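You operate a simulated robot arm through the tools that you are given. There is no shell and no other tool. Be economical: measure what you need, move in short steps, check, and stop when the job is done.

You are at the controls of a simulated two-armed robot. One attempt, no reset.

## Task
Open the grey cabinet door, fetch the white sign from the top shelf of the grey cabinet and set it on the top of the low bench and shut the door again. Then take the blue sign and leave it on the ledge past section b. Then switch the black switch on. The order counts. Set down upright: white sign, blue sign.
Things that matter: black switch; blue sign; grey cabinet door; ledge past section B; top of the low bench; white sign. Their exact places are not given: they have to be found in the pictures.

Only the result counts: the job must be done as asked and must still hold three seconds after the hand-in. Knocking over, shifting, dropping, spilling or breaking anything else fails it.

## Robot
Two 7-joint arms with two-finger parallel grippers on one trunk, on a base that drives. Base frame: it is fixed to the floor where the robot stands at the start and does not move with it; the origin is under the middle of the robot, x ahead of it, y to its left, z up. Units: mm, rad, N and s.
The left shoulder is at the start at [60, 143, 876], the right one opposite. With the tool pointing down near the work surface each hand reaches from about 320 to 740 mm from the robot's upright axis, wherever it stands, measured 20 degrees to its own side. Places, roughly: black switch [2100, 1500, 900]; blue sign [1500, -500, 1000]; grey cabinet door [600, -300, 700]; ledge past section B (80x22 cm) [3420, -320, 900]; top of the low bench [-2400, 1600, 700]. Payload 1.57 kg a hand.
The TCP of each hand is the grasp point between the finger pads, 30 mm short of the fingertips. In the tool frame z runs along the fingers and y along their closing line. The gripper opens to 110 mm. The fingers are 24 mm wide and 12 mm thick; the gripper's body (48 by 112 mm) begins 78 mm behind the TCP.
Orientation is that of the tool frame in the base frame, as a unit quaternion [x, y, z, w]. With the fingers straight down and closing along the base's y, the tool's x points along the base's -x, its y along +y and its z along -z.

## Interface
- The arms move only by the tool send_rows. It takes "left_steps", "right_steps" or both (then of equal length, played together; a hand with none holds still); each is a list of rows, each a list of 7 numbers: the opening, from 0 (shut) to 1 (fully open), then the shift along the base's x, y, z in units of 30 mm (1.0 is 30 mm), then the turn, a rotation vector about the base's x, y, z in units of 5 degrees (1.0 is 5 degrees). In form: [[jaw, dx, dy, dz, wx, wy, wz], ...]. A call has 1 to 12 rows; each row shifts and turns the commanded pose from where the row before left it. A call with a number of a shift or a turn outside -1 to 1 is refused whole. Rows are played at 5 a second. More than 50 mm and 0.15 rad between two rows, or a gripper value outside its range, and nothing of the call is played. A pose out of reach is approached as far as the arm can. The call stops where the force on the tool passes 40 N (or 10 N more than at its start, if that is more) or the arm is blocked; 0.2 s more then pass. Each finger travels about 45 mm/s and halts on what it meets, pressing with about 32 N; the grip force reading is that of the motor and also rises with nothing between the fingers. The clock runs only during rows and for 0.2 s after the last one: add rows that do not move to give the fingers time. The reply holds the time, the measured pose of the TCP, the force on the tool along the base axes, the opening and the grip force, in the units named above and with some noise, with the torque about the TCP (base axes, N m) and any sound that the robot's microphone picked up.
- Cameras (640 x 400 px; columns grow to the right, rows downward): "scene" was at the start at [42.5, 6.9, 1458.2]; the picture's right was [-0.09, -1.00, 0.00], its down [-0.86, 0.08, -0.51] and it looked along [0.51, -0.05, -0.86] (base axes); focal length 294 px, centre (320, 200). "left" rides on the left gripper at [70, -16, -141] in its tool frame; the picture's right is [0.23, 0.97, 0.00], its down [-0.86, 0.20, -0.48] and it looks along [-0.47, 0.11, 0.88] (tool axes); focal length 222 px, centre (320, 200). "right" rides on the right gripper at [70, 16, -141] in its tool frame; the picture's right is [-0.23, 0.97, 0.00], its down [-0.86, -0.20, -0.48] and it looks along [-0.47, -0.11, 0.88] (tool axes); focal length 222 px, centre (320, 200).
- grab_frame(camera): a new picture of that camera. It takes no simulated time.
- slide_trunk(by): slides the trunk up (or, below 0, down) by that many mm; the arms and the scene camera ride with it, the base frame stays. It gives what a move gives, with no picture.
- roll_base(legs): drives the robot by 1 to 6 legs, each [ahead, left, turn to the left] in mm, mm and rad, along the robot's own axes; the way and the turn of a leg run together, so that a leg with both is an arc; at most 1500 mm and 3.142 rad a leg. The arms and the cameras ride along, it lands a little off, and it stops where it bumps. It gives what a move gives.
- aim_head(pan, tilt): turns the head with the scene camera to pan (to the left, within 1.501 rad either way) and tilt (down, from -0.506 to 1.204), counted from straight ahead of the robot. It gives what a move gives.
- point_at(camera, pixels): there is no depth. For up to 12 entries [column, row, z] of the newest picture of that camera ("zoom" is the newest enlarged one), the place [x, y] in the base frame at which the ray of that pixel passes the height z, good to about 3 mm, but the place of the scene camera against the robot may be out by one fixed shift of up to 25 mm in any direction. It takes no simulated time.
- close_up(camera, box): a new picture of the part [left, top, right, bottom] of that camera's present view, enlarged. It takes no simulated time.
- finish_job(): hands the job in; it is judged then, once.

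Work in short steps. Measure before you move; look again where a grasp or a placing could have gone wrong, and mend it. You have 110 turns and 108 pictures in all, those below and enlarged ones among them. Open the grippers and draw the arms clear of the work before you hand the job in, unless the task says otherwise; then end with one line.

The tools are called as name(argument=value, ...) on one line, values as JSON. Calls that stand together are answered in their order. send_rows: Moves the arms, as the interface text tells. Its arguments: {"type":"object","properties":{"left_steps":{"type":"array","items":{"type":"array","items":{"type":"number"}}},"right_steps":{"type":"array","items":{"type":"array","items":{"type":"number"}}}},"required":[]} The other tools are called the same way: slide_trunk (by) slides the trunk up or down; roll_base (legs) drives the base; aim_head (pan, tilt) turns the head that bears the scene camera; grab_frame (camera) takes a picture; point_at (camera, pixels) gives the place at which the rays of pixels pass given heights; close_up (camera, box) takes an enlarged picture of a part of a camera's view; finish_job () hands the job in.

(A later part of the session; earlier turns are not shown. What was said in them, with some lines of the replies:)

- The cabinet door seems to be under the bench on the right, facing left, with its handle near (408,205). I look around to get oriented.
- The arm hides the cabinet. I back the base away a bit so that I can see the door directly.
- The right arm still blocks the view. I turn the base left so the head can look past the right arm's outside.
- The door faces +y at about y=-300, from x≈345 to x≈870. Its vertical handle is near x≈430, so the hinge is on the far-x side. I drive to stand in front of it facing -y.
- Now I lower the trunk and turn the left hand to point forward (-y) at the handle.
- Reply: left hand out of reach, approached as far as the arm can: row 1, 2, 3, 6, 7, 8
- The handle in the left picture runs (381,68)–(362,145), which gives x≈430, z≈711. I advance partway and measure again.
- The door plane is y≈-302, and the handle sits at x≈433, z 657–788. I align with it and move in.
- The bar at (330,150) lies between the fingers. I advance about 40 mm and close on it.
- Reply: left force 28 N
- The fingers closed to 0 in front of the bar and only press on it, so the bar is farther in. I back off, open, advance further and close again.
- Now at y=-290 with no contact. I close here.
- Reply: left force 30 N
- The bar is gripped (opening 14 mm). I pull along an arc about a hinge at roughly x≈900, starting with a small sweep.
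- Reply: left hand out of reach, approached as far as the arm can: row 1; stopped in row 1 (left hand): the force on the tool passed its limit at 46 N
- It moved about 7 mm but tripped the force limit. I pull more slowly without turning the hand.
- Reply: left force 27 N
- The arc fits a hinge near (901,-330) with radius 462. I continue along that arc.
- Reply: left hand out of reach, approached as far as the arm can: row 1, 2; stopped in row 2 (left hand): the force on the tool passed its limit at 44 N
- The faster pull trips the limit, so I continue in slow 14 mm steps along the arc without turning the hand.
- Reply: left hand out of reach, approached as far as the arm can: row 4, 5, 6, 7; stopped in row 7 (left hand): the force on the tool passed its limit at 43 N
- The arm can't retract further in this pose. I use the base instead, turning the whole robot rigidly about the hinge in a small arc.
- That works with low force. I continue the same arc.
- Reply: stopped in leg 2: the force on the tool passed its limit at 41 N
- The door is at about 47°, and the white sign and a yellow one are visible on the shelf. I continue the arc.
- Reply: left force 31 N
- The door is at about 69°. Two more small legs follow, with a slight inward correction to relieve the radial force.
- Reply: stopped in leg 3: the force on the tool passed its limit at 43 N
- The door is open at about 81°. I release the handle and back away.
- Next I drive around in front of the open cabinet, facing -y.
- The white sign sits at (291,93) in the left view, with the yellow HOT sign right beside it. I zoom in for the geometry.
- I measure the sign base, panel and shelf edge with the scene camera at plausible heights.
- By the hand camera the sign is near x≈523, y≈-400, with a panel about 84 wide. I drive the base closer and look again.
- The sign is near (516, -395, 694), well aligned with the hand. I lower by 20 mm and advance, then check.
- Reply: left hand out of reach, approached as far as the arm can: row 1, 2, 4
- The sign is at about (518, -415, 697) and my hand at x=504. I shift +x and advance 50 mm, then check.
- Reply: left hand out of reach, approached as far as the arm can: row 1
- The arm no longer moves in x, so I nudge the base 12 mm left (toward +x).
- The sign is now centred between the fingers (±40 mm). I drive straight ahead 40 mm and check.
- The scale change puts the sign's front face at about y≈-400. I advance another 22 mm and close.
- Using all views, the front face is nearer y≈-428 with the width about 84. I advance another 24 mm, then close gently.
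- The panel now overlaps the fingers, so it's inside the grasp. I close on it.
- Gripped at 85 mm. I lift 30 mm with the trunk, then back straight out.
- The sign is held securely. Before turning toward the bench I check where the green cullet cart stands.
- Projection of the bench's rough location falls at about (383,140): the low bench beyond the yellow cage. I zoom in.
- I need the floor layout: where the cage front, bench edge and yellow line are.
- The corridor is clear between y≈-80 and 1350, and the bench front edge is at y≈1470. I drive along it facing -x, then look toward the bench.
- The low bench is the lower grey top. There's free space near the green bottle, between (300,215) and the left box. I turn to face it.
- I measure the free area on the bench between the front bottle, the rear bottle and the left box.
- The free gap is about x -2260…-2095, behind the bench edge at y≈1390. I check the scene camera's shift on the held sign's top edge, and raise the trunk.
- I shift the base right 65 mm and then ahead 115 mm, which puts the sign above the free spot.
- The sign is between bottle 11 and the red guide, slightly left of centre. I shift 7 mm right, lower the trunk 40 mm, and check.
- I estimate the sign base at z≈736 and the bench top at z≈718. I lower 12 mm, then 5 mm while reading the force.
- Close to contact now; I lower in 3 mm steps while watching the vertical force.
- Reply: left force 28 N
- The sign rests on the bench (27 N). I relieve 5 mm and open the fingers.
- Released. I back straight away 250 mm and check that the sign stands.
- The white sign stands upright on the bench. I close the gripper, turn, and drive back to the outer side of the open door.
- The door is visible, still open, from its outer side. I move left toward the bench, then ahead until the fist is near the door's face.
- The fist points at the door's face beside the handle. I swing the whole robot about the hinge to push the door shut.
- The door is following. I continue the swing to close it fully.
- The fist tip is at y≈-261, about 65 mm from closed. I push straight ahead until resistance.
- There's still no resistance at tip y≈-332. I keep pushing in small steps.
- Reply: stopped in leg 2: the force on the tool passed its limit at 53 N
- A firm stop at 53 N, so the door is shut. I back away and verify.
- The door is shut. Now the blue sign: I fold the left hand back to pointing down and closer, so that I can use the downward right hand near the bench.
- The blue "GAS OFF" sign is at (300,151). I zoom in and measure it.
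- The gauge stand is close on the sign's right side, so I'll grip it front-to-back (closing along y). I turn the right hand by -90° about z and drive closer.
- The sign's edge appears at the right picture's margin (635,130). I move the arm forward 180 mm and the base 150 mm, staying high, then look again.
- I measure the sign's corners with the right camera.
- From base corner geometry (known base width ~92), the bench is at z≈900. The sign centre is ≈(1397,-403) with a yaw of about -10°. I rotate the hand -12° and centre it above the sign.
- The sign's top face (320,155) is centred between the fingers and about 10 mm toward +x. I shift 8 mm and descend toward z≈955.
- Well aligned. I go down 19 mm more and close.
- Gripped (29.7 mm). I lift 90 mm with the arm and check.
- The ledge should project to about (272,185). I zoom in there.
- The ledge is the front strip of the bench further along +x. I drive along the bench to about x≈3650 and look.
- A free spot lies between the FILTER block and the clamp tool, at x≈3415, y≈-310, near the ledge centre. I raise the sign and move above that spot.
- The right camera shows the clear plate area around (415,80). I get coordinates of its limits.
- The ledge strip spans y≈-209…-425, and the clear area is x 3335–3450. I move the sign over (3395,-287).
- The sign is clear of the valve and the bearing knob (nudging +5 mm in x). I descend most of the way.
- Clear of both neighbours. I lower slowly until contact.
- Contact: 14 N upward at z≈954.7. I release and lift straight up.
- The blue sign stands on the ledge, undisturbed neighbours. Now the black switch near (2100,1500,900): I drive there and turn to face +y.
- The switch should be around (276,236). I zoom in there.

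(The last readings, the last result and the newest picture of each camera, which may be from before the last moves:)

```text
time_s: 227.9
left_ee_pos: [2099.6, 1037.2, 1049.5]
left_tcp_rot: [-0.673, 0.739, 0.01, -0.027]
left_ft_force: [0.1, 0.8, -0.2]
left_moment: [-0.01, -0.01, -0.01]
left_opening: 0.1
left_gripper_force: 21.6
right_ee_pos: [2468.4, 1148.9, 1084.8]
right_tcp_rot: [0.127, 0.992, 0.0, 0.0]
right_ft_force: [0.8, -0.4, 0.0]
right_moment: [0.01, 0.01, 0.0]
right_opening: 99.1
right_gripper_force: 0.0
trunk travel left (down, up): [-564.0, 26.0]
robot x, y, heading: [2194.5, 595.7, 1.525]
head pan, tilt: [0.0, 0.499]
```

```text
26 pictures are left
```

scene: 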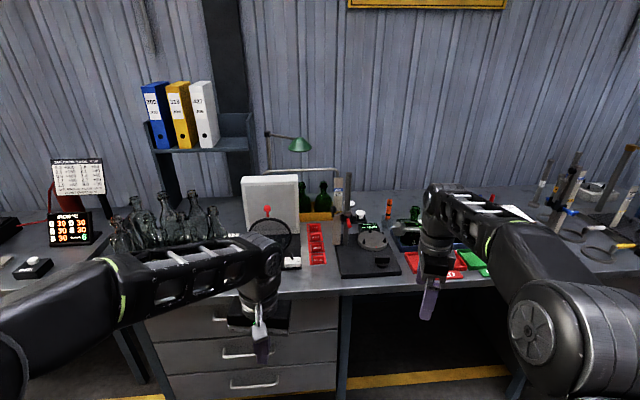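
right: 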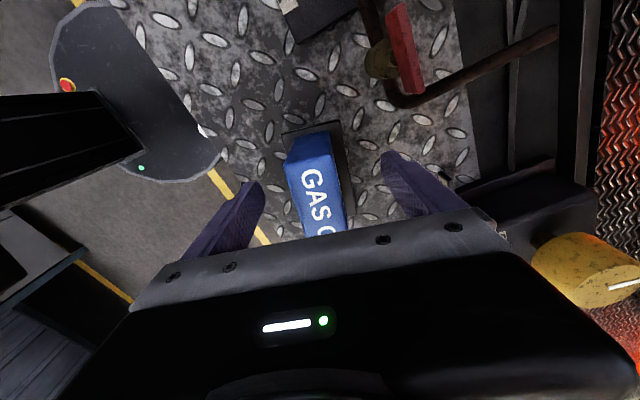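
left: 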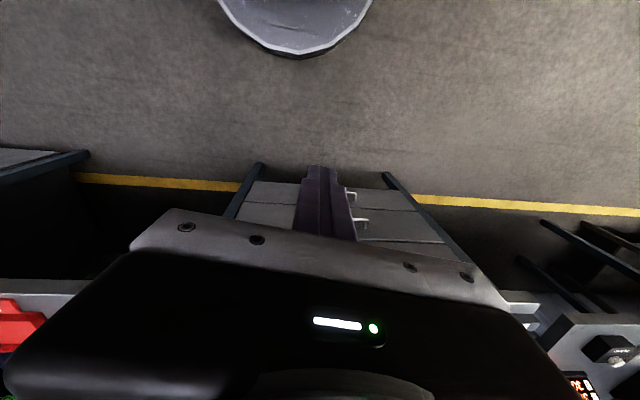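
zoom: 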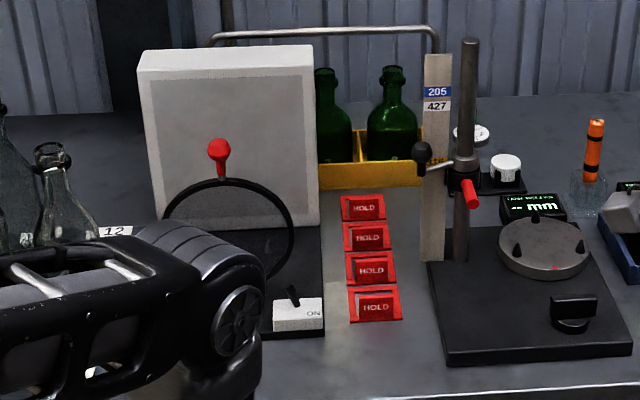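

The black toggle is on a white base at zoom (292,293), labelled ON on its right; it leans left (off). I measure it.

point_at(camera="zoom", pixels=[[298, 303, 915], [290, 288, 935], [273, 330, 890], [322, 325, 890], [322, 300, 910]])

close_up(camera="scene", box=[265, 235, 325, 275])

```text
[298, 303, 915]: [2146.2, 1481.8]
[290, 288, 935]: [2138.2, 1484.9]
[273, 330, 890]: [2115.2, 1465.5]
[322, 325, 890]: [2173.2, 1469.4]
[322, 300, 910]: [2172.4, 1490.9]
```

```text
10.00 times, centred on (295, 255) of scene
```

zoom: 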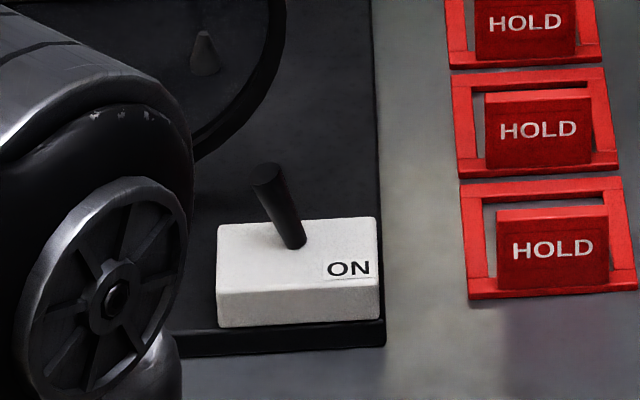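

The lever must be pushed right, toward ON (+x). I retract the right hand, extend the left, and drive closer for a view from above.

send_rows(left_steps=[[0, 0, 0.7, 0, 0, 0, 0], [0, 0, 0.7, 0, 0, 0, 0], [0, 0, 0.7, 0, 0, 0, 0], [0, 0, 0.7, 0, 0, 0, 0], [0, 0, 0.7, 0, 0, 0, 0], [0, 0, 0.7, 0, 0, 0, 0], [0, 0, 0.7, 0, 0, 0, 0]], right_steps=[[0.9, 0, -1, 0, 0, 0, 0], [0.9, 0, -1, 0, 0, 0, 0], [0.9, 0, -1, 0, 0, 0, 0], [0.9, 0, -1, 0, 0, 0, 0], [0.9, 0, -1, 0, 0, 0, 0], [0.9, 0, -1, 0, 0, 0, 0], [0.9, 0, -1, 0, 0, 0, 0]])

roll_base(legs=[[160, 20, 0]])

grab_frame(camera="left")

grab_frame(camera="scene")

```text
time_s: 229.5
left_ee_pos: [2098.9, 1186.3, 1050.0]
left_tcp_rot: [-0.673, 0.74, 0.01, -0.026]
left_ft_force: [0.3, 0.5, -0.6]
left_moment: [0.02, -0.01, 0.0]
left_opening: 0.2
left_gripper_force: 21.0
right_ee_pos: [2468.7, 938.3, 1085.3]
right_tcp_rot: [0.128, 0.992, 0.0, 0.0]
right_ft_force: [0.1, -0.7, -0.1]
right_moment: [-0.03, 0.02, -0.03]
right_opening: 99.0
right_gripper_force: 0.0
trunk travel left (down, up): [-564.0, 26.0]
robot x, y, heading: [2193.7, 598.2, 1.526]
head pan, tilt: [0.0, 0.499]
```

```text
time_s: 230.9
left_ee_pos: [2085.9, 1345.6, 1048.7]
left_tcp_rot: [-0.673, 0.739, 0.01, -0.027]
left_ft_force: [-0.2, 0.3, 0.0]
left_moment: [-0.05, -0.03, 0.03]
left_opening: 0.1
left_gripper_force: 21.5
right_ee_pos: [2455.9, 1100.4, 1084.8]
right_tcp_rot: [0.127, 0.992, -0.001, -0.001]
right_ft_force: [0.8, 0.4, -0.1]
right_moment: [-0.03, -0.01, 0.0]
right_opening: 99.2
right_gripper_force: 0.1
trunk travel left (down, up): [-564.0, 26.0]
robot x, y, heading: [2181.5, 750.6, 1.524]
head pan, tilt: [0.0, 0.499]
```

```text
24 pictures are left
```

left: 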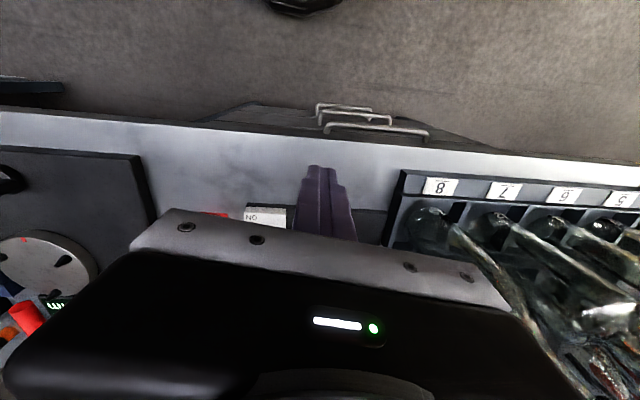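

```text
23 pictures are left
```

scene: 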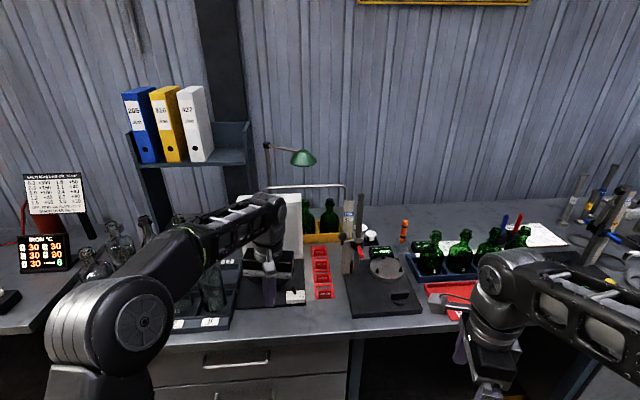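

The tray of glass bottles lies on the -x side, so I must stay clear of it. I measure the switch box corners and tray edge with the left camera.

close_up(camera="left", box=[200, 150, 460, 260])

point_at(camera="left", pixels=[[245, 208, 905], [286, 207, 905], [245, 208, 920], [288, 228, 905], [405, 172, 890], [388, 245, 890], [405, 172, 910], [440, 208, 1000]])

point_at(camera="scene", pixels=[[287, 291, 920], [305, 290, 920], [304, 303, 895], [236, 310, 890], [217, 325, 890]])

close_up(camera="scene", box=[160, 200, 360, 340])

```text
2.46 times, centred on (330, 205) of left
```

zoom: 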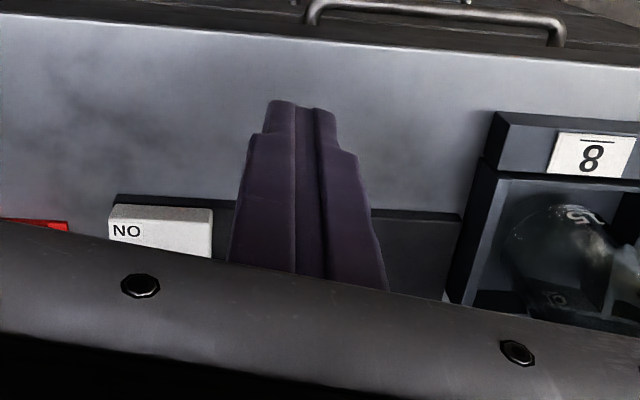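

```text
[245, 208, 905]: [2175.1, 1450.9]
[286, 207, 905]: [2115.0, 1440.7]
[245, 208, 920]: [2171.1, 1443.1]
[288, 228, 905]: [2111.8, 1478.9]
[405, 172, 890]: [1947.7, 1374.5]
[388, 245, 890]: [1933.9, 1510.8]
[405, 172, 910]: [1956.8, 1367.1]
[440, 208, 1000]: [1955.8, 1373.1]
```

```text
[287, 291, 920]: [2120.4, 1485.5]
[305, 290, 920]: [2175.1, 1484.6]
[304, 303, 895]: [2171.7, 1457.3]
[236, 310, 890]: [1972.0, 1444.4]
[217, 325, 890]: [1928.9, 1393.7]
```

```text
2.86 times, centred on (260, 270) of scene
```

zoom: 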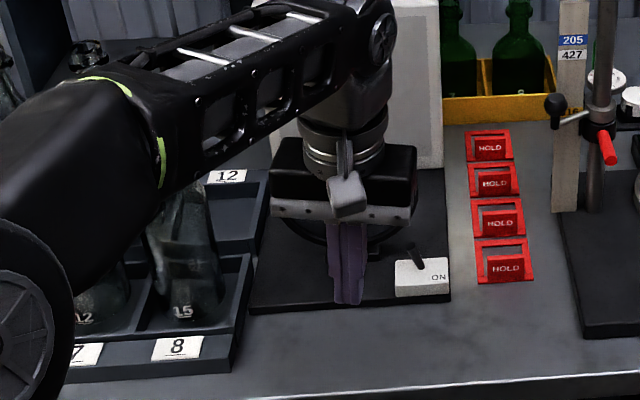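

The box spans x 2115–2175 with its front at y≈1447; the lever is about (2142,1468). I move the fist to the lever's left at (2102,1468), still high.

roll_base(legs=[[120, -9, 0]])

grab_frame(camera="left")

close_up(camera="scene", box=[180, 230, 380, 360])

```text
time_s: 232.2
left_ee_pos: [2098.6, 1463.3, 1047.8]
left_tcp_rot: [-0.674, 0.738, 0.01, -0.027]
left_ft_force: [-0.4, 1.2, -0.9]
left_moment: [-0.04, 0.02, -0.02]
left_opening: 0.0
left_gripper_force: 20.8
right_ee_pos: [2469.3, 1217.9, 1084.5]
right_tcp_rot: [0.126, 0.992, -0.001, -0.001]
right_ft_force: [-0.5, 0.2, -0.6]
right_moment: [-0.03, 0.04, 0.0]
right_opening: 99.2
right_gripper_force: 0.1
trunk travel left (down, up): [-564.0, 26.0]
robot x, y, heading: [2196.9, 872.3, 1.526]
head pan, tilt: [0.0, 0.499]
```

```text
20 pictures are left
```

left: 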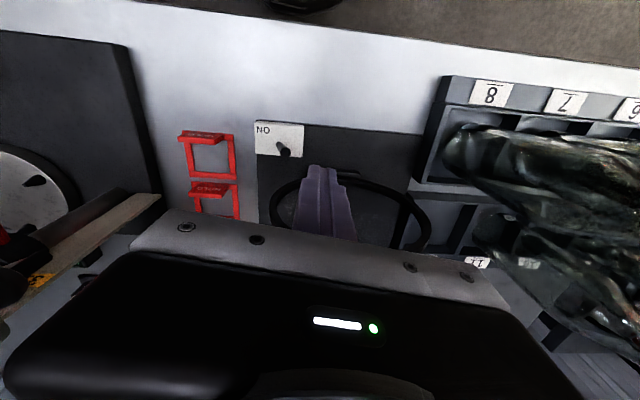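

```text
3.08 times, centred on (280, 295) of scene
```

zoom: 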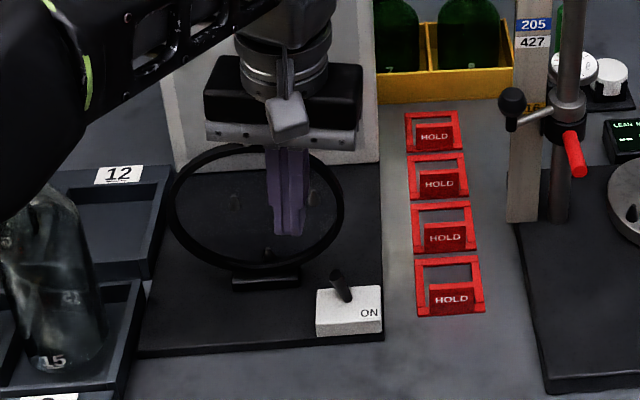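

The ring stand is just behind the fist, and the lever tip is at (283,150) in the left view. I measure lever and ring.

point_at(camera="left", pixels=[[283, 153, 935], [290, 143, 912], [256, 122, 905], [304, 125, 905], [302, 155, 905], [276, 205, 930], [350, 180, 1000], [425, 235, 930]])

close_up(camera="left", box=[240, 100, 440, 260])

```text
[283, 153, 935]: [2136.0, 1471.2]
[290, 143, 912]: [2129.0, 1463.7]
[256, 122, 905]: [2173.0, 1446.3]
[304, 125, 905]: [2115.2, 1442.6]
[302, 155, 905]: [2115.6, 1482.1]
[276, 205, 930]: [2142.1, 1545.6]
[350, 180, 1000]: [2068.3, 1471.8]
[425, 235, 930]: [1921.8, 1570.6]
```

```text
2.50 times, centred on (340, 180) of left
```

zoom: 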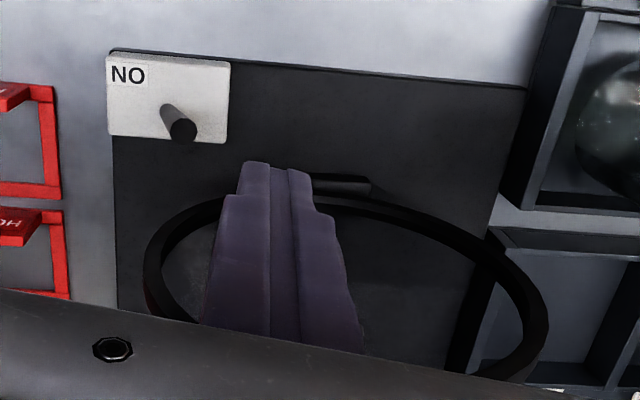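

The lever tip is ≈(2135,1470,935). The ring plane at y≈1505 is clear of the fist. I lower the fist straight down beside the lever.

send_rows(left_steps=[[0, 0, 0.05, -0.8, 0, 0, 0], [0, 0, 0.05, -0.8, 0, 0, 0], [0, 0, 0, -0.8, 0, 0, 0], [0, 0, 0, -0.6, 0, 0, 0]])

grab_frame(camera="left")

close_up(camera="scene", box=[200, 260, 340, 350])

```text
time_s: 232.5
left_ee_pos: [2099.9, 1468.3, 1045.6]
left_tcp_rot: [-0.674, 0.739, 0.018, -0.015]
left_ft_force: [0.8, -9.7, 14.5]
left_moment: [1.12, 0.53, 0.31]
left_opening: 0.1
left_gripper_force: 21.4
right_ee_pos: [2470.1, 1215.2, 1085.4]
right_tcp_rot: [0.127, 0.992, 0.0, -0.001]
right_ft_force: [-0.7, 1.1, -0.4]
right_moment: [-0.04, -0.01, 0.03]
right_opening: 98.8
right_gripper_force: 0.0
trunk travel left (down, up): [-564.0, 26.0]
robot x, y, heading: [2194.0, 872.2, 1.524]
head pan, tilt: [0.0, 0.499]
stopped in row 1 (left hand): the force on the tool passed its limit at 56 N (the readings are from after the stop); the commanded pose is now the measured one
```

```text
17 pictures are left
```

left: 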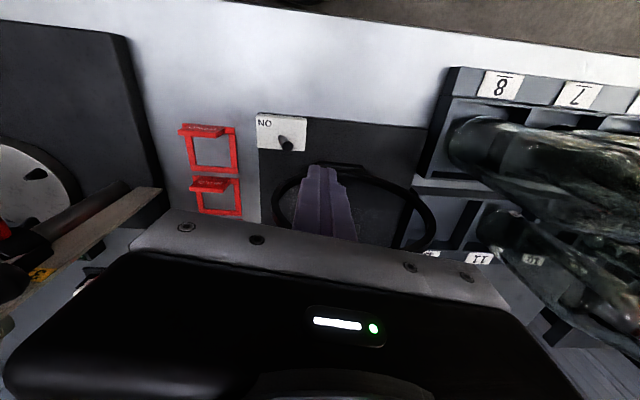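

```text
4.44 times, centred on (270, 305) of scene
```

zoom: 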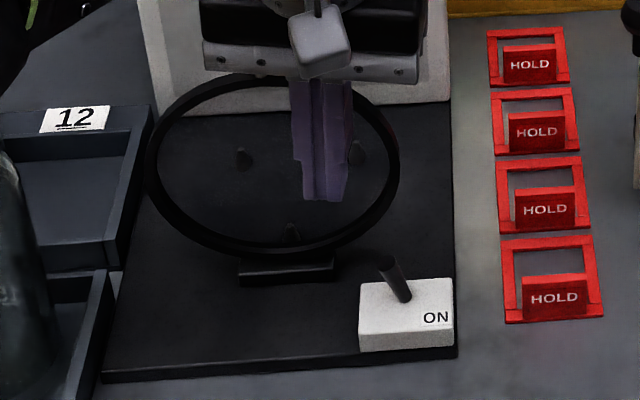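

The hand body met the ring's top knob: the force and moment point to about (2069,1485,1130). I lift right away, move back toward the robot, and then pitch the hand 45° forward so its body stays clear of the ring.

send_rows(left_steps=[[0, 0, 0, 0.5, 0, 0, 0], [0, 0, 0, 0.8, 0, 0, 0], [0, 0, -1, 0.3, 0, 0, 0], [0, 0, -1, 0, 0, 0, 0], [0, 0, -1, 0, 0, 0, 0], [0, 0, -1, 0, 0, 0, 0]])

close_up(camera="scene", box=[180, 220, 360, 350])

```text
time_s: 233.9
left_ee_pos: [2100.3, 1346.7, 1091.8]
left_tcp_rot: [-0.673, 0.739, 0.017, -0.016]
left_ft_force: [-0.3, -0.1, -0.2]
left_moment: [-0.04, 0.0, -0.02]
left_opening: 0.0
left_gripper_force: 22.0
right_ee_pos: [2468.5, 1216.4, 1085.5]
right_tcp_rot: [0.126, 0.992, 0.0, 0.0]
right_ft_force: [0.7, -0.7, 0.5]
right_moment: [0.02, 0.01, -0.01]
right_opening: 99.1
right_gripper_force: 0.1
trunk travel left (down, up): [-564.0, 26.0]
robot x, y, heading: [2194.2, 873.7, 1.53]
head pan, tilt: [0.0, 0.499]
```

```text
3.08 times, centred on (270, 285) of scene
```

zoom: 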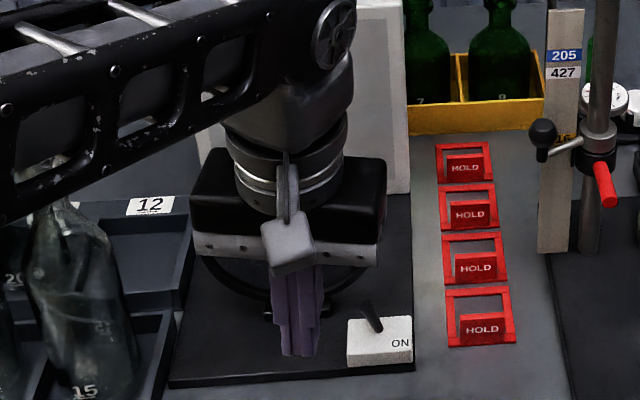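

The ring stands unchanged. I pitch the hand 45° forward while it's clear.

send_rows(left_steps=[[0, 0, 0, 0, 1, 0, 0], [0, 0, 0, 0, 1, 0, 0], [0, 0, 0, 0, 1, 0, 0], [0, 0, 0, 0, 1, 0, 0], [0, 0, 0, 0, 1, 0, 0], [0, 0, 0, 0, 1, 0, 0], [0, 0, 0, 0, 1, 0, 0], [0, 0, 0, 0, 1, 0, 0], [0, 0, 0, 0, 1, 0, 0], [0, 0, 0, 0, 1, 0, 0]])

grab_frame(camera="left")

```text
time_s: 236.1
left_ee_pos: [2099.3, 1349.9, 1091.8]
left_tcp_rot: [-0.617, 0.662, 0.328, 0.27]
left_ft_force: [-0.4, 0.2, 0.4]
left_moment: [-0.01, 0.01, 0.01]
left_opening: 0.1
left_gripper_force: 21.0
right_ee_pos: [2470.2, 1217.2, 1085.9]
right_tcp_rot: [0.127, 0.992, -0.001, 0.0]
right_ft_force: [-0.2, -0.2, -0.1]
right_moment: [-0.01, 0.03, 0.01]
right_opening: 99.2
right_gripper_force: 0.1
trunk travel left (down, up): [-564.0, 26.0]
robot x, y, heading: [2195.6, 868.4, 1.525]
head pan, tilt: [0.0, 0.499]
```

```text
14 pictures are left
```

left: 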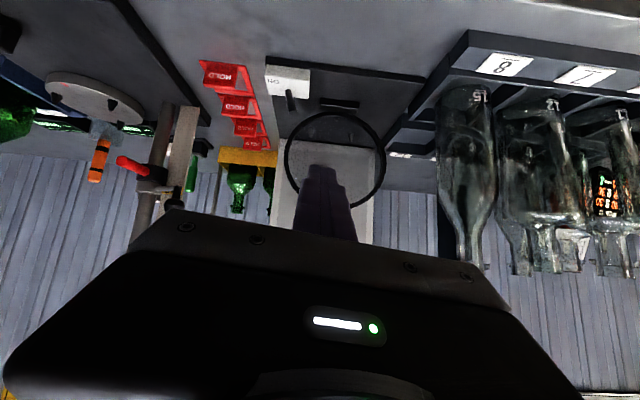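

The hand is now pitched 50° and the ring is clearly beyond it. I lower it in front of the ring, with the fist left of the switch box.

send_rows(left_steps=[[0, -0.25, 0, -0.9, 0, 0, 0], [0, 0, 0, -0.95, 0, 0, 0], [0, 0, 0, -0.95, 0, 0, 0], [0, 0, 0, -0.95, 0, 0, 0], [0, 0, 0, -0.95, 0, 0, 0]])

grab_frame(camera="left")

grab_frame(camera="scene")

```text
time_s: 237.3
left_ee_pos: [2095.2, 1358.0, 953.3]
left_tcp_rot: [-0.618, 0.662, 0.328, 0.27]
left_ft_force: [-0.8, -0.4, -0.4]
left_moment: [0.01, 0.03, 0.01]
left_opening: 0.0
left_gripper_force: 21.0
left hand out of reach, approached as far as the arm can: row 3, 4
right_ee_pos: [2470.9, 1216.8, 1085.7]
right_tcp_rot: [0.126, 0.992, 0.0, -0.001]
right_ft_force: [-0.3, -0.2, -0.3]
right_moment: [0.0, -0.01, 0.01]
right_opening: 99.3
right_gripper_force: 0.0
trunk travel left (down, up): [-564.0, 26.0]
robot x, y, heading: [2200.3, 873.7, 1.525]
head pan, tilt: [0.0, 0.499]
```

```text
13 pictures are left
```

left: 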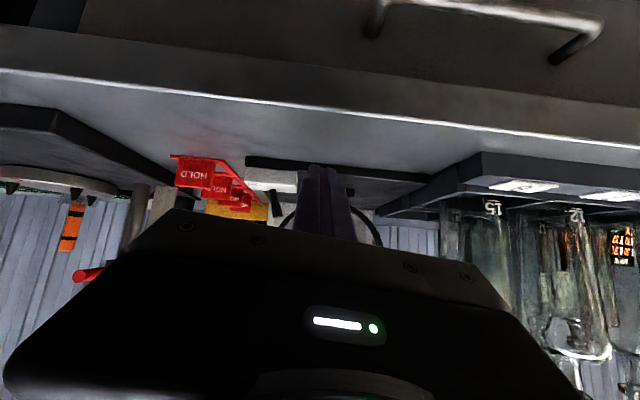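

```text
12 pictures are left
```

scene: 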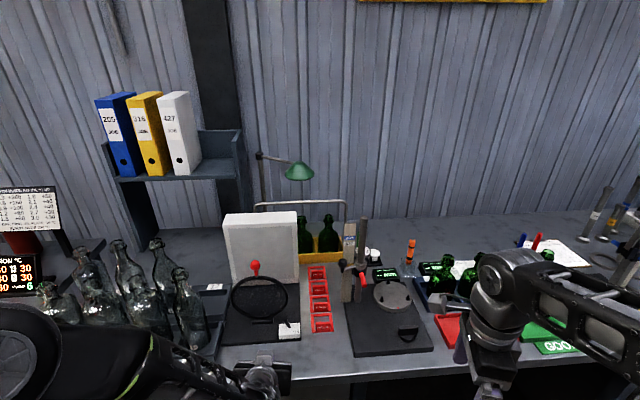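

The forearm is now low, in front of the bottle tray. Before moving forward I check its clearance.

point_at(camera="scene", pixels=[[205, 356, 1000], [150, 335, 1000], [100, 330, 1050], [205, 360, 950], [214, 352, 900], [170, 330, 1000]])

close_up(camera="scene", box=[60, 230, 340, 400])

```text
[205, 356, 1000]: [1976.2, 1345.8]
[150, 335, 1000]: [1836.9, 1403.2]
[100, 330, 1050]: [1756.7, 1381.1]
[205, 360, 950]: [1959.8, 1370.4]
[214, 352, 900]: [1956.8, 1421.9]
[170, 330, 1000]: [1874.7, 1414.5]
```

```text
2.29 times, centred on (200, 315) of scene
```

zoom: 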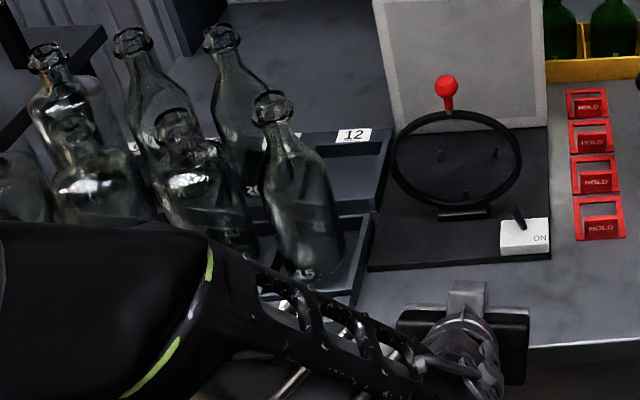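

The elbow would come too close to the bottles if I moved forward. I lift back up, shift the base 250 mm right and reach left with the arm, so the forearm stays clear of the tray.

send_rows(left_steps=[[0, 0, -0.3, 0.95, 0, 0, 0], [0, 0, -0.3, 0.95, 0, 0, 0], [0, 0, -0.3, 0.95, 0, 0, 0], [0, 0, -0.3, 0.95, 0, 0, 0]])

roll_base(legs=[[-60, 0, 0], [0, -270, 0]])

send_rows(left_steps=[[0, -1, 0, 0, 0, 0, 0], [0, -1, 0, 0, 0, 0, 0], [0, -1, 0, 0, 0, 0, 0], [0, -1, 0, 0, 0, 0, 0], [0, -1, 0, 0, 0, 0, 0], [0, -1, 0, 0, 0, 0, 0], [0, -1, 0, 0, 0, 0, 0], [0, -1, 0, 0, 0, 0, 0], [0, -1, 0, 0, 0, 0, 0]])

grab_frame(camera="scene")

```text
time_s: 238.3
left_ee_pos: [2099.6, 1332.9, 1067.9]
left_tcp_rot: [-0.618, 0.662, 0.328, 0.27]
left_ft_force: [-0.2, -1.2, 0.3]
left_moment: [0.01, -0.01, 0.01]
left_opening: 0.0
left_gripper_force: 20.8
left hand out of reach, approached as far as the arm can: row 1, 2
right_ee_pos: [2468.9, 1216.9, 1085.6]
right_tcp_rot: [0.126, 0.992, 0.0, 0.0]
right_ft_force: [-0.1, -0.1, 0.0]
right_moment: [0.02, -0.02, 0.01]
right_opening: 99.1
right_gripper_force: 0.0
trunk travel left (down, up): [-564.0, 26.0]
robot x, y, heading: [2192.3, 872.1, 1.529]
head pan, tilt: [0.0, 0.499]
```

```text
time_s: 240.8
left_ee_pos: [2373.4, 1260.2, 1067.2]
left_tcp_rot: [-0.616, 0.663, 0.328, 0.27]
left_ft_force: [0.3, -0.2, 0.5]
left_moment: [0.0, 0.04, 0.01]
left_opening: 0.0
left_gripper_force: 21.3
right_ee_pos: [2742.3, 1142.1, 1085.4]
right_tcp_rot: [0.127, 0.992, -0.001, -0.002]
right_ft_force: [-0.4, -0.1, 0.7]
right_moment: [0.0, 0.03, -0.03]
right_opening: 98.9
right_gripper_force: 0.1
trunk travel left (down, up): [-564.0, 26.0]
robot x, y, heading: [2464.7, 797.0, 1.519]
head pan, tilt: [0.0, 0.499]
```

```text
time_s: 242.8
left_ee_pos: [2107.7, 1280.0, 1076.7]
left_tcp_rot: [-0.617, 0.663, 0.327, 0.271]
left_ft_force: [-0.9, -0.1, -0.6]
left_moment: [-0.01, 0.03, -0.02]
left_opening: 0.2
left_gripper_force: 21.1
left hand out of reach, approached as far as the arm can: row 1, 2, 3
right_ee_pos: [2741.6, 1142.5, 1085.9]
right_tcp_rot: [0.128, 0.992, -0.001, 0.0]
right_ft_force: [-0.1, -0.5, -1.0]
right_moment: [0.03, 0.01, -0.02]
right_opening: 98.9
right_gripper_force: 0.0
trunk travel left (down, up): [-564.0, 26.0]
robot x, y, heading: [2463.8, 798.6, 1.525]
head pan, tilt: [0.0, 0.499]
```

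```text
10 pictures are left
```

scene: 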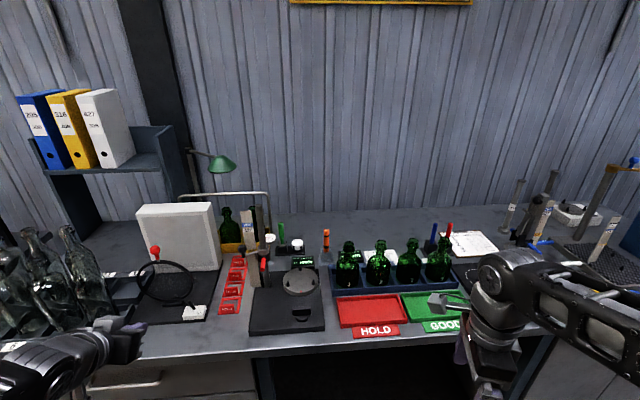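

I pan the head to see the left forearm relative to the bottle tray.

aim_head(pan=0.55, tilt=0.75)

grab_frame(camera="scene")

```text
time_s: 243.8
left_ee_pos: [2109.6, 1279.8, 1076.9]
left_tcp_rot: [-0.617, 0.663, 0.327, 0.27]
left_ft_force: [-0.1, -0.5, -0.4]
left_moment: [0.04, 0.01, 0.03]
left_opening: 0.1
left_gripper_force: 21.5
right_ee_pos: [2742.4, 1142.7, 1084.6]
right_tcp_rot: [0.128, 0.992, -0.001, 0.0]
right_ft_force: [0.1, 0.2, -0.5]
right_moment: [-0.01, -0.03, 0.02]
right_opening: 99.1
right_gripper_force: 0.1
trunk travel left (down, up): [-564.0, 26.0]
robot x, y, heading: [2466.5, 797.7, 1.523]
head pan, tilt: [0.55, 0.75]
```

```text
9 pictures are left
```

scene: 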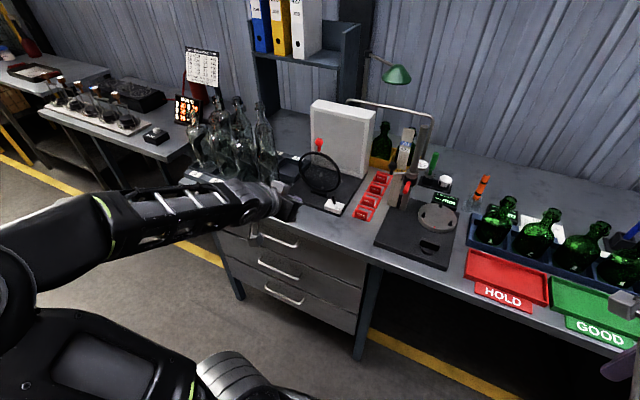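

point_at(camera="scene", pixels=[[262, 200, 1200], [165, 210, 1180], [80, 232, 1150], [190, 172, 890], [270, 180, 890], [235, 180, 1180]])

```text
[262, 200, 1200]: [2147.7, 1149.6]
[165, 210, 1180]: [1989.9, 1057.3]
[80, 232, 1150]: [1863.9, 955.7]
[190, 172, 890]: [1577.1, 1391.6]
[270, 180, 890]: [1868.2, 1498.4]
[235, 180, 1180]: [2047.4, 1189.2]
```

The forearm runs well in front of the bench (y≈960–1190), so there's good clearance now. I lower the fist and check.

send_rows(left_steps=[[0, -0.25, 0, -0.9, 0, 0, 0], [0, -0.25, 0, -0.9, 0, 0, 0], [0, 0, 0, -0.9, 0, 0, 0], [0, 0, 0, -0.9, 0, 0, 0], [0, 0, 0, -0.7, 0, 0, 0]])

```text
time_s: 245.0
left_ee_pos: [2095.2, 1282.0, 949.1]
left_tcp_rot: [-0.617, 0.662, 0.328, 0.27]
left_ft_force: [-0.1, 0.2, 0.0]
left_moment: [0.01, 0.02, 0.02]
left_opening: 0.0
left_gripper_force: 21.4
right_ee_pos: [2742.2, 1143.5, 1085.7]
right_tcp_rot: [0.128, 0.992, -0.001, 0.001]
right_ft_force: [0.1, 1.0, -0.6]
right_moment: [-0.03, 0.0, -0.01]
right_opening: 99.1
right_gripper_force: 0.0
trunk travel left (down, up): [-564.0, 26.0]
robot x, y, heading: [2468.0, 796.5, 1.524]
head pan, tilt: [0.55, 0.75]
```

Reached (2095,1282,949). I move ahead 110 mm by base and look through the left camera.

roll_base(legs=[[110, 7, 0]])

close_up(camera="left", box=[200, 80, 440, 230])

close_up(camera="scene", box=[160, 90, 400, 240])

```text
time_s: 246.2
left_ee_pos: [2092.7, 1391.0, 947.4]
left_tcp_rot: [-0.617, 0.663, 0.327, 0.269]
left_ft_force: [0.2, 0.1, -0.4]
left_moment: [-0.01, 0.03, -0.01]
left_opening: 0.0
left_gripper_force: 21.4
right_ee_pos: [2739.5, 1254.1, 1085.5]
right_tcp_rot: [0.127, 0.992, -0.001, 0.0]
right_ft_force: [0.1, 1.3, 0.1]
right_moment: [-0.06, 0.0, -0.04]
right_opening: 99.0
right_gripper_force: 0.1
trunk travel left (down, up): [-564.0, 26.0]
robot x, y, heading: [2465.0, 905.7, 1.521]
head pan, tilt: [0.55, 0.75]
```

```text
2.67 times, centred on (320, 155) of left
```

zoom: 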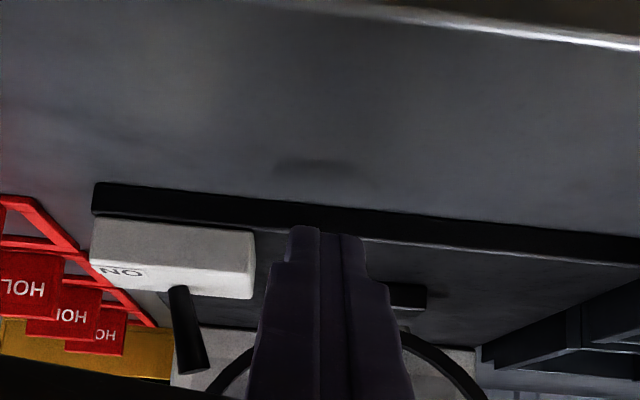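

```text
2.67 times, centred on (280, 165) of scene
```

zoom: 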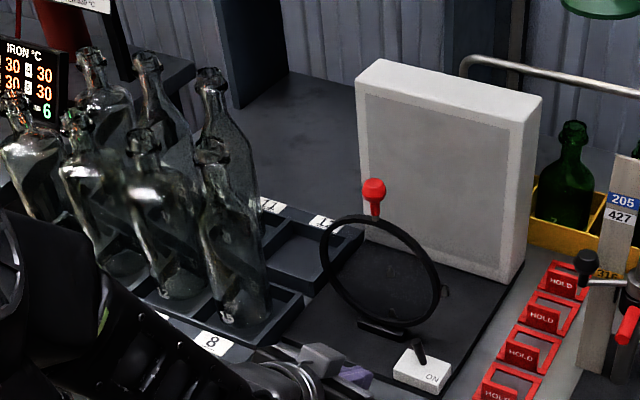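

The lever spans z≈931–961 at x≈2130–2139. I raise the fist 18 mm so that it clears the box top, then advance 58 mm to sit left of the lever.

send_rows(left_steps=[[0, 0, 0, 0.6, 0, 0, 0], [0, 0, 0.97, 0, 0, 0, 0], [0, 0, 0.97, 0, 0, 0, 0]])

close_up(camera="left", box=[200, 80, 440, 230])

```text
time_s: 247.0
left_ee_pos: [2093.3, 1446.7, 967.4]
left_tcp_rot: [-0.617, 0.662, 0.328, 0.27]
left_ft_force: [0.3, -0.5, 0.0]
left_moment: [0.01, -0.02, 0.04]
left_opening: 0.1
left_gripper_force: 21.3
right_ee_pos: [2740.3, 1251.9, 1085.6]
right_tcp_rot: [0.128, 0.992, -0.001, 0.0]
right_ft_force: [0.0, -0.7, -0.3]
right_moment: [-0.03, -0.02, -0.01]
right_opening: 99.1
right_gripper_force: 0.0
trunk travel left (down, up): [-564.0, 26.0]
robot x, y, heading: [2466.3, 910.1, 1.517]
head pan, tilt: [0.55, 0.75]
```

```text
2.67 times, centred on (320, 155) of left
```

zoom: 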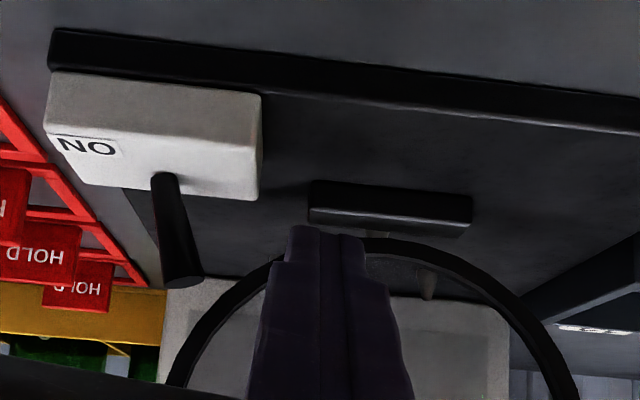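

Triangulation puts the lever at y≈1455, tip (2130, z 962). I adjust slightly down and back, then push +x in small steps.

send_rows(left_steps=[[0, 0, -0.2, -0.17, 0, 0, 0], [0, 0.4, 0, 0, 0, 0, 0], [0, 0.3, 0, 0, 0, 0, 0], [0, 0.25, 0, 0, 0, 0, 0], [0, 0.25, 0, 0, 0, 0, 0], [0, 0.2, 0, 0, 0, 0, 0], [0, 0.2, 0, 0, 0, 0, 0]])

close_up(camera="left", box=[200, 80, 440, 230])

```text
time_s: 248.6
left_ee_pos: [2132.3, 1440.0, 959.7]
left_tcp_rot: [-0.621, 0.659, 0.329, 0.269]
left_ft_force: [-28.8, 0.3, -0.6]
left_moment: [0.03, 0.63, 0.61]
left_opening: 0.1
left_gripper_force: 21.2
right_ee_pos: [2735.2, 1253.0, 1085.7]
right_tcp_rot: [0.127, 0.992, 0.0, 0.001]
right_ft_force: [-0.1, -0.2, 0.1]
right_moment: [0.02, 0.01, -0.02]
right_opening: 99.0
right_gripper_force: 0.0
trunk travel left (down, up): [-564.0, 26.0]
robot x, y, heading: [2465.8, 904.4, 1.526]
head pan, tilt: [0.55, 0.75]
heard: click
```

```text
2.67 times, centred on (320, 155) of left
```

zoom: 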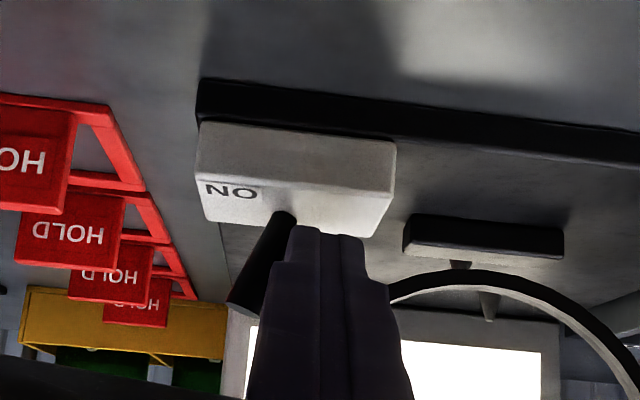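

A click was heard, the lever leans to ON, and the light panel is lit. I release by moving -x, then up and back away from the bench.

send_rows(left_steps=[[0, -0.7, 0, 0, 0, 0, 0], [0, -0.4, 0, 0.3, 0, 0, 0], [0, 0, -0.8, 0.5, 0, 0, 0], [0, 0, -1, 0.6, 0, 0, 0], [0, 0, -1, 0.6, 0, 0, 0]])

roll_base(legs=[[-350, 0, 0]])

close_up(camera="scene", box=[180, 60, 420, 210])

```text
time_s: 249.8
left_ee_pos: [2106.9, 1356.6, 1022.1]
left_tcp_rot: [-0.616, 0.663, 0.328, 0.272]
left_ft_force: [-0.2, 0.2, 0.3]
left_moment: [-0.02, -0.04, 0.0]
left_opening: 0.1
left_gripper_force: 20.9
right_ee_pos: [2740.2, 1250.9, 1087.2]
right_tcp_rot: [0.128, 0.992, 0.0, 0.0]
right_ft_force: [-0.7, 0.0, -0.6]
right_moment: [0.03, 0.01, -0.02]
right_opening: 99.0
right_gripper_force: 0.1
trunk travel left (down, up): [-564.0, 26.0]
robot x, y, heading: [2467.8, 908.7, 1.526]
head pan, tilt: [0.55, 0.75]
```

```text
time_s: 252.1
left_ee_pos: [2087.3, 995.2, 1022.7]
left_tcp_rot: [-0.62, 0.66, 0.329, 0.269]
left_ft_force: [-0.1, -0.5, 0.2]
left_moment: [0.05, -0.02, 0.0]
left_opening: 0.0
left_gripper_force: 21.3
right_ee_pos: [2721.1, 896.6, 1087.1]
right_tcp_rot: [0.122, 0.992, -0.001, 0.001]
right_ft_force: [0.2, 0.7, 0.5]
right_moment: [0.01, -0.01, -0.01]
right_opening: 99.0
right_gripper_force: 0.0
trunk travel left (down, up): [-564.0, 26.0]
robot x, y, heading: [2449.5, 550.2, 1.537]
head pan, tilt: [0.55, 0.75]
```

```text
2.67 times, centred on (300, 135) of scene
```

zoom: 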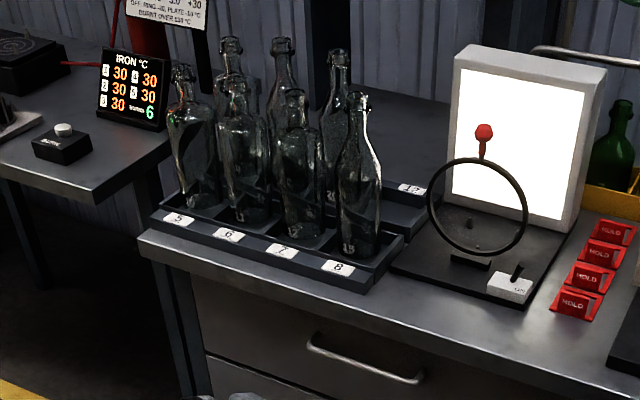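

The panel is lit, the lever is on, and the bottles and ring are standing. I open the left gripper and hand in.

send_rows(left_steps=[[1, 0, 0, 0, 0, 0, 0], [1, 0, 0, 0, 0, 0, 0], [1, 0, 0, 0, 0, 0, 0], [1, 0, 0, 0, 0, 0, 0], [1, 0, 0, 0, 0, 0, 0], [1, 0, 0, 0, 0, 0, 0]])

finish_job()

```text
time_s: 253.5
left_ee_pos: [2086.9, 996.2, 1021.7]
left_tcp_rot: [-0.62, 0.66, 0.328, 0.269]
left_ft_force: [0.0, -0.1, 0.0]
left_moment: [0.04, 0.0, -0.01]
left_opening: 110.0
left_gripper_force: 0.0
right_ee_pos: [2721.6, 897.0, 1084.5]
right_tcp_rot: [0.122, 0.992, -0.001, 0.001]
right_ft_force: [-0.2, -0.8, 0.4]
right_moment: [-0.02, 0.0, -0.01]
right_opening: 99.0
right_gripper_force: 0.1
trunk travel left (down, up): [-564.0, 26.0]
robot x, y, heading: [2451.0, 547.8, 1.535]
head pan, tilt: [0.55, 0.75]
```

```text
The job is handed in.
```

I handed the job in with every step done in order: the white sign is upright on the low bench, the cabinet door is shut, the blue sign is upright on the ledge past section B, and the black switch is on. On the way to the switch the left hand briefly pressed on the knob of the ring stand beside it (about 56 N), and the ring still looked upright and in place afterwards.
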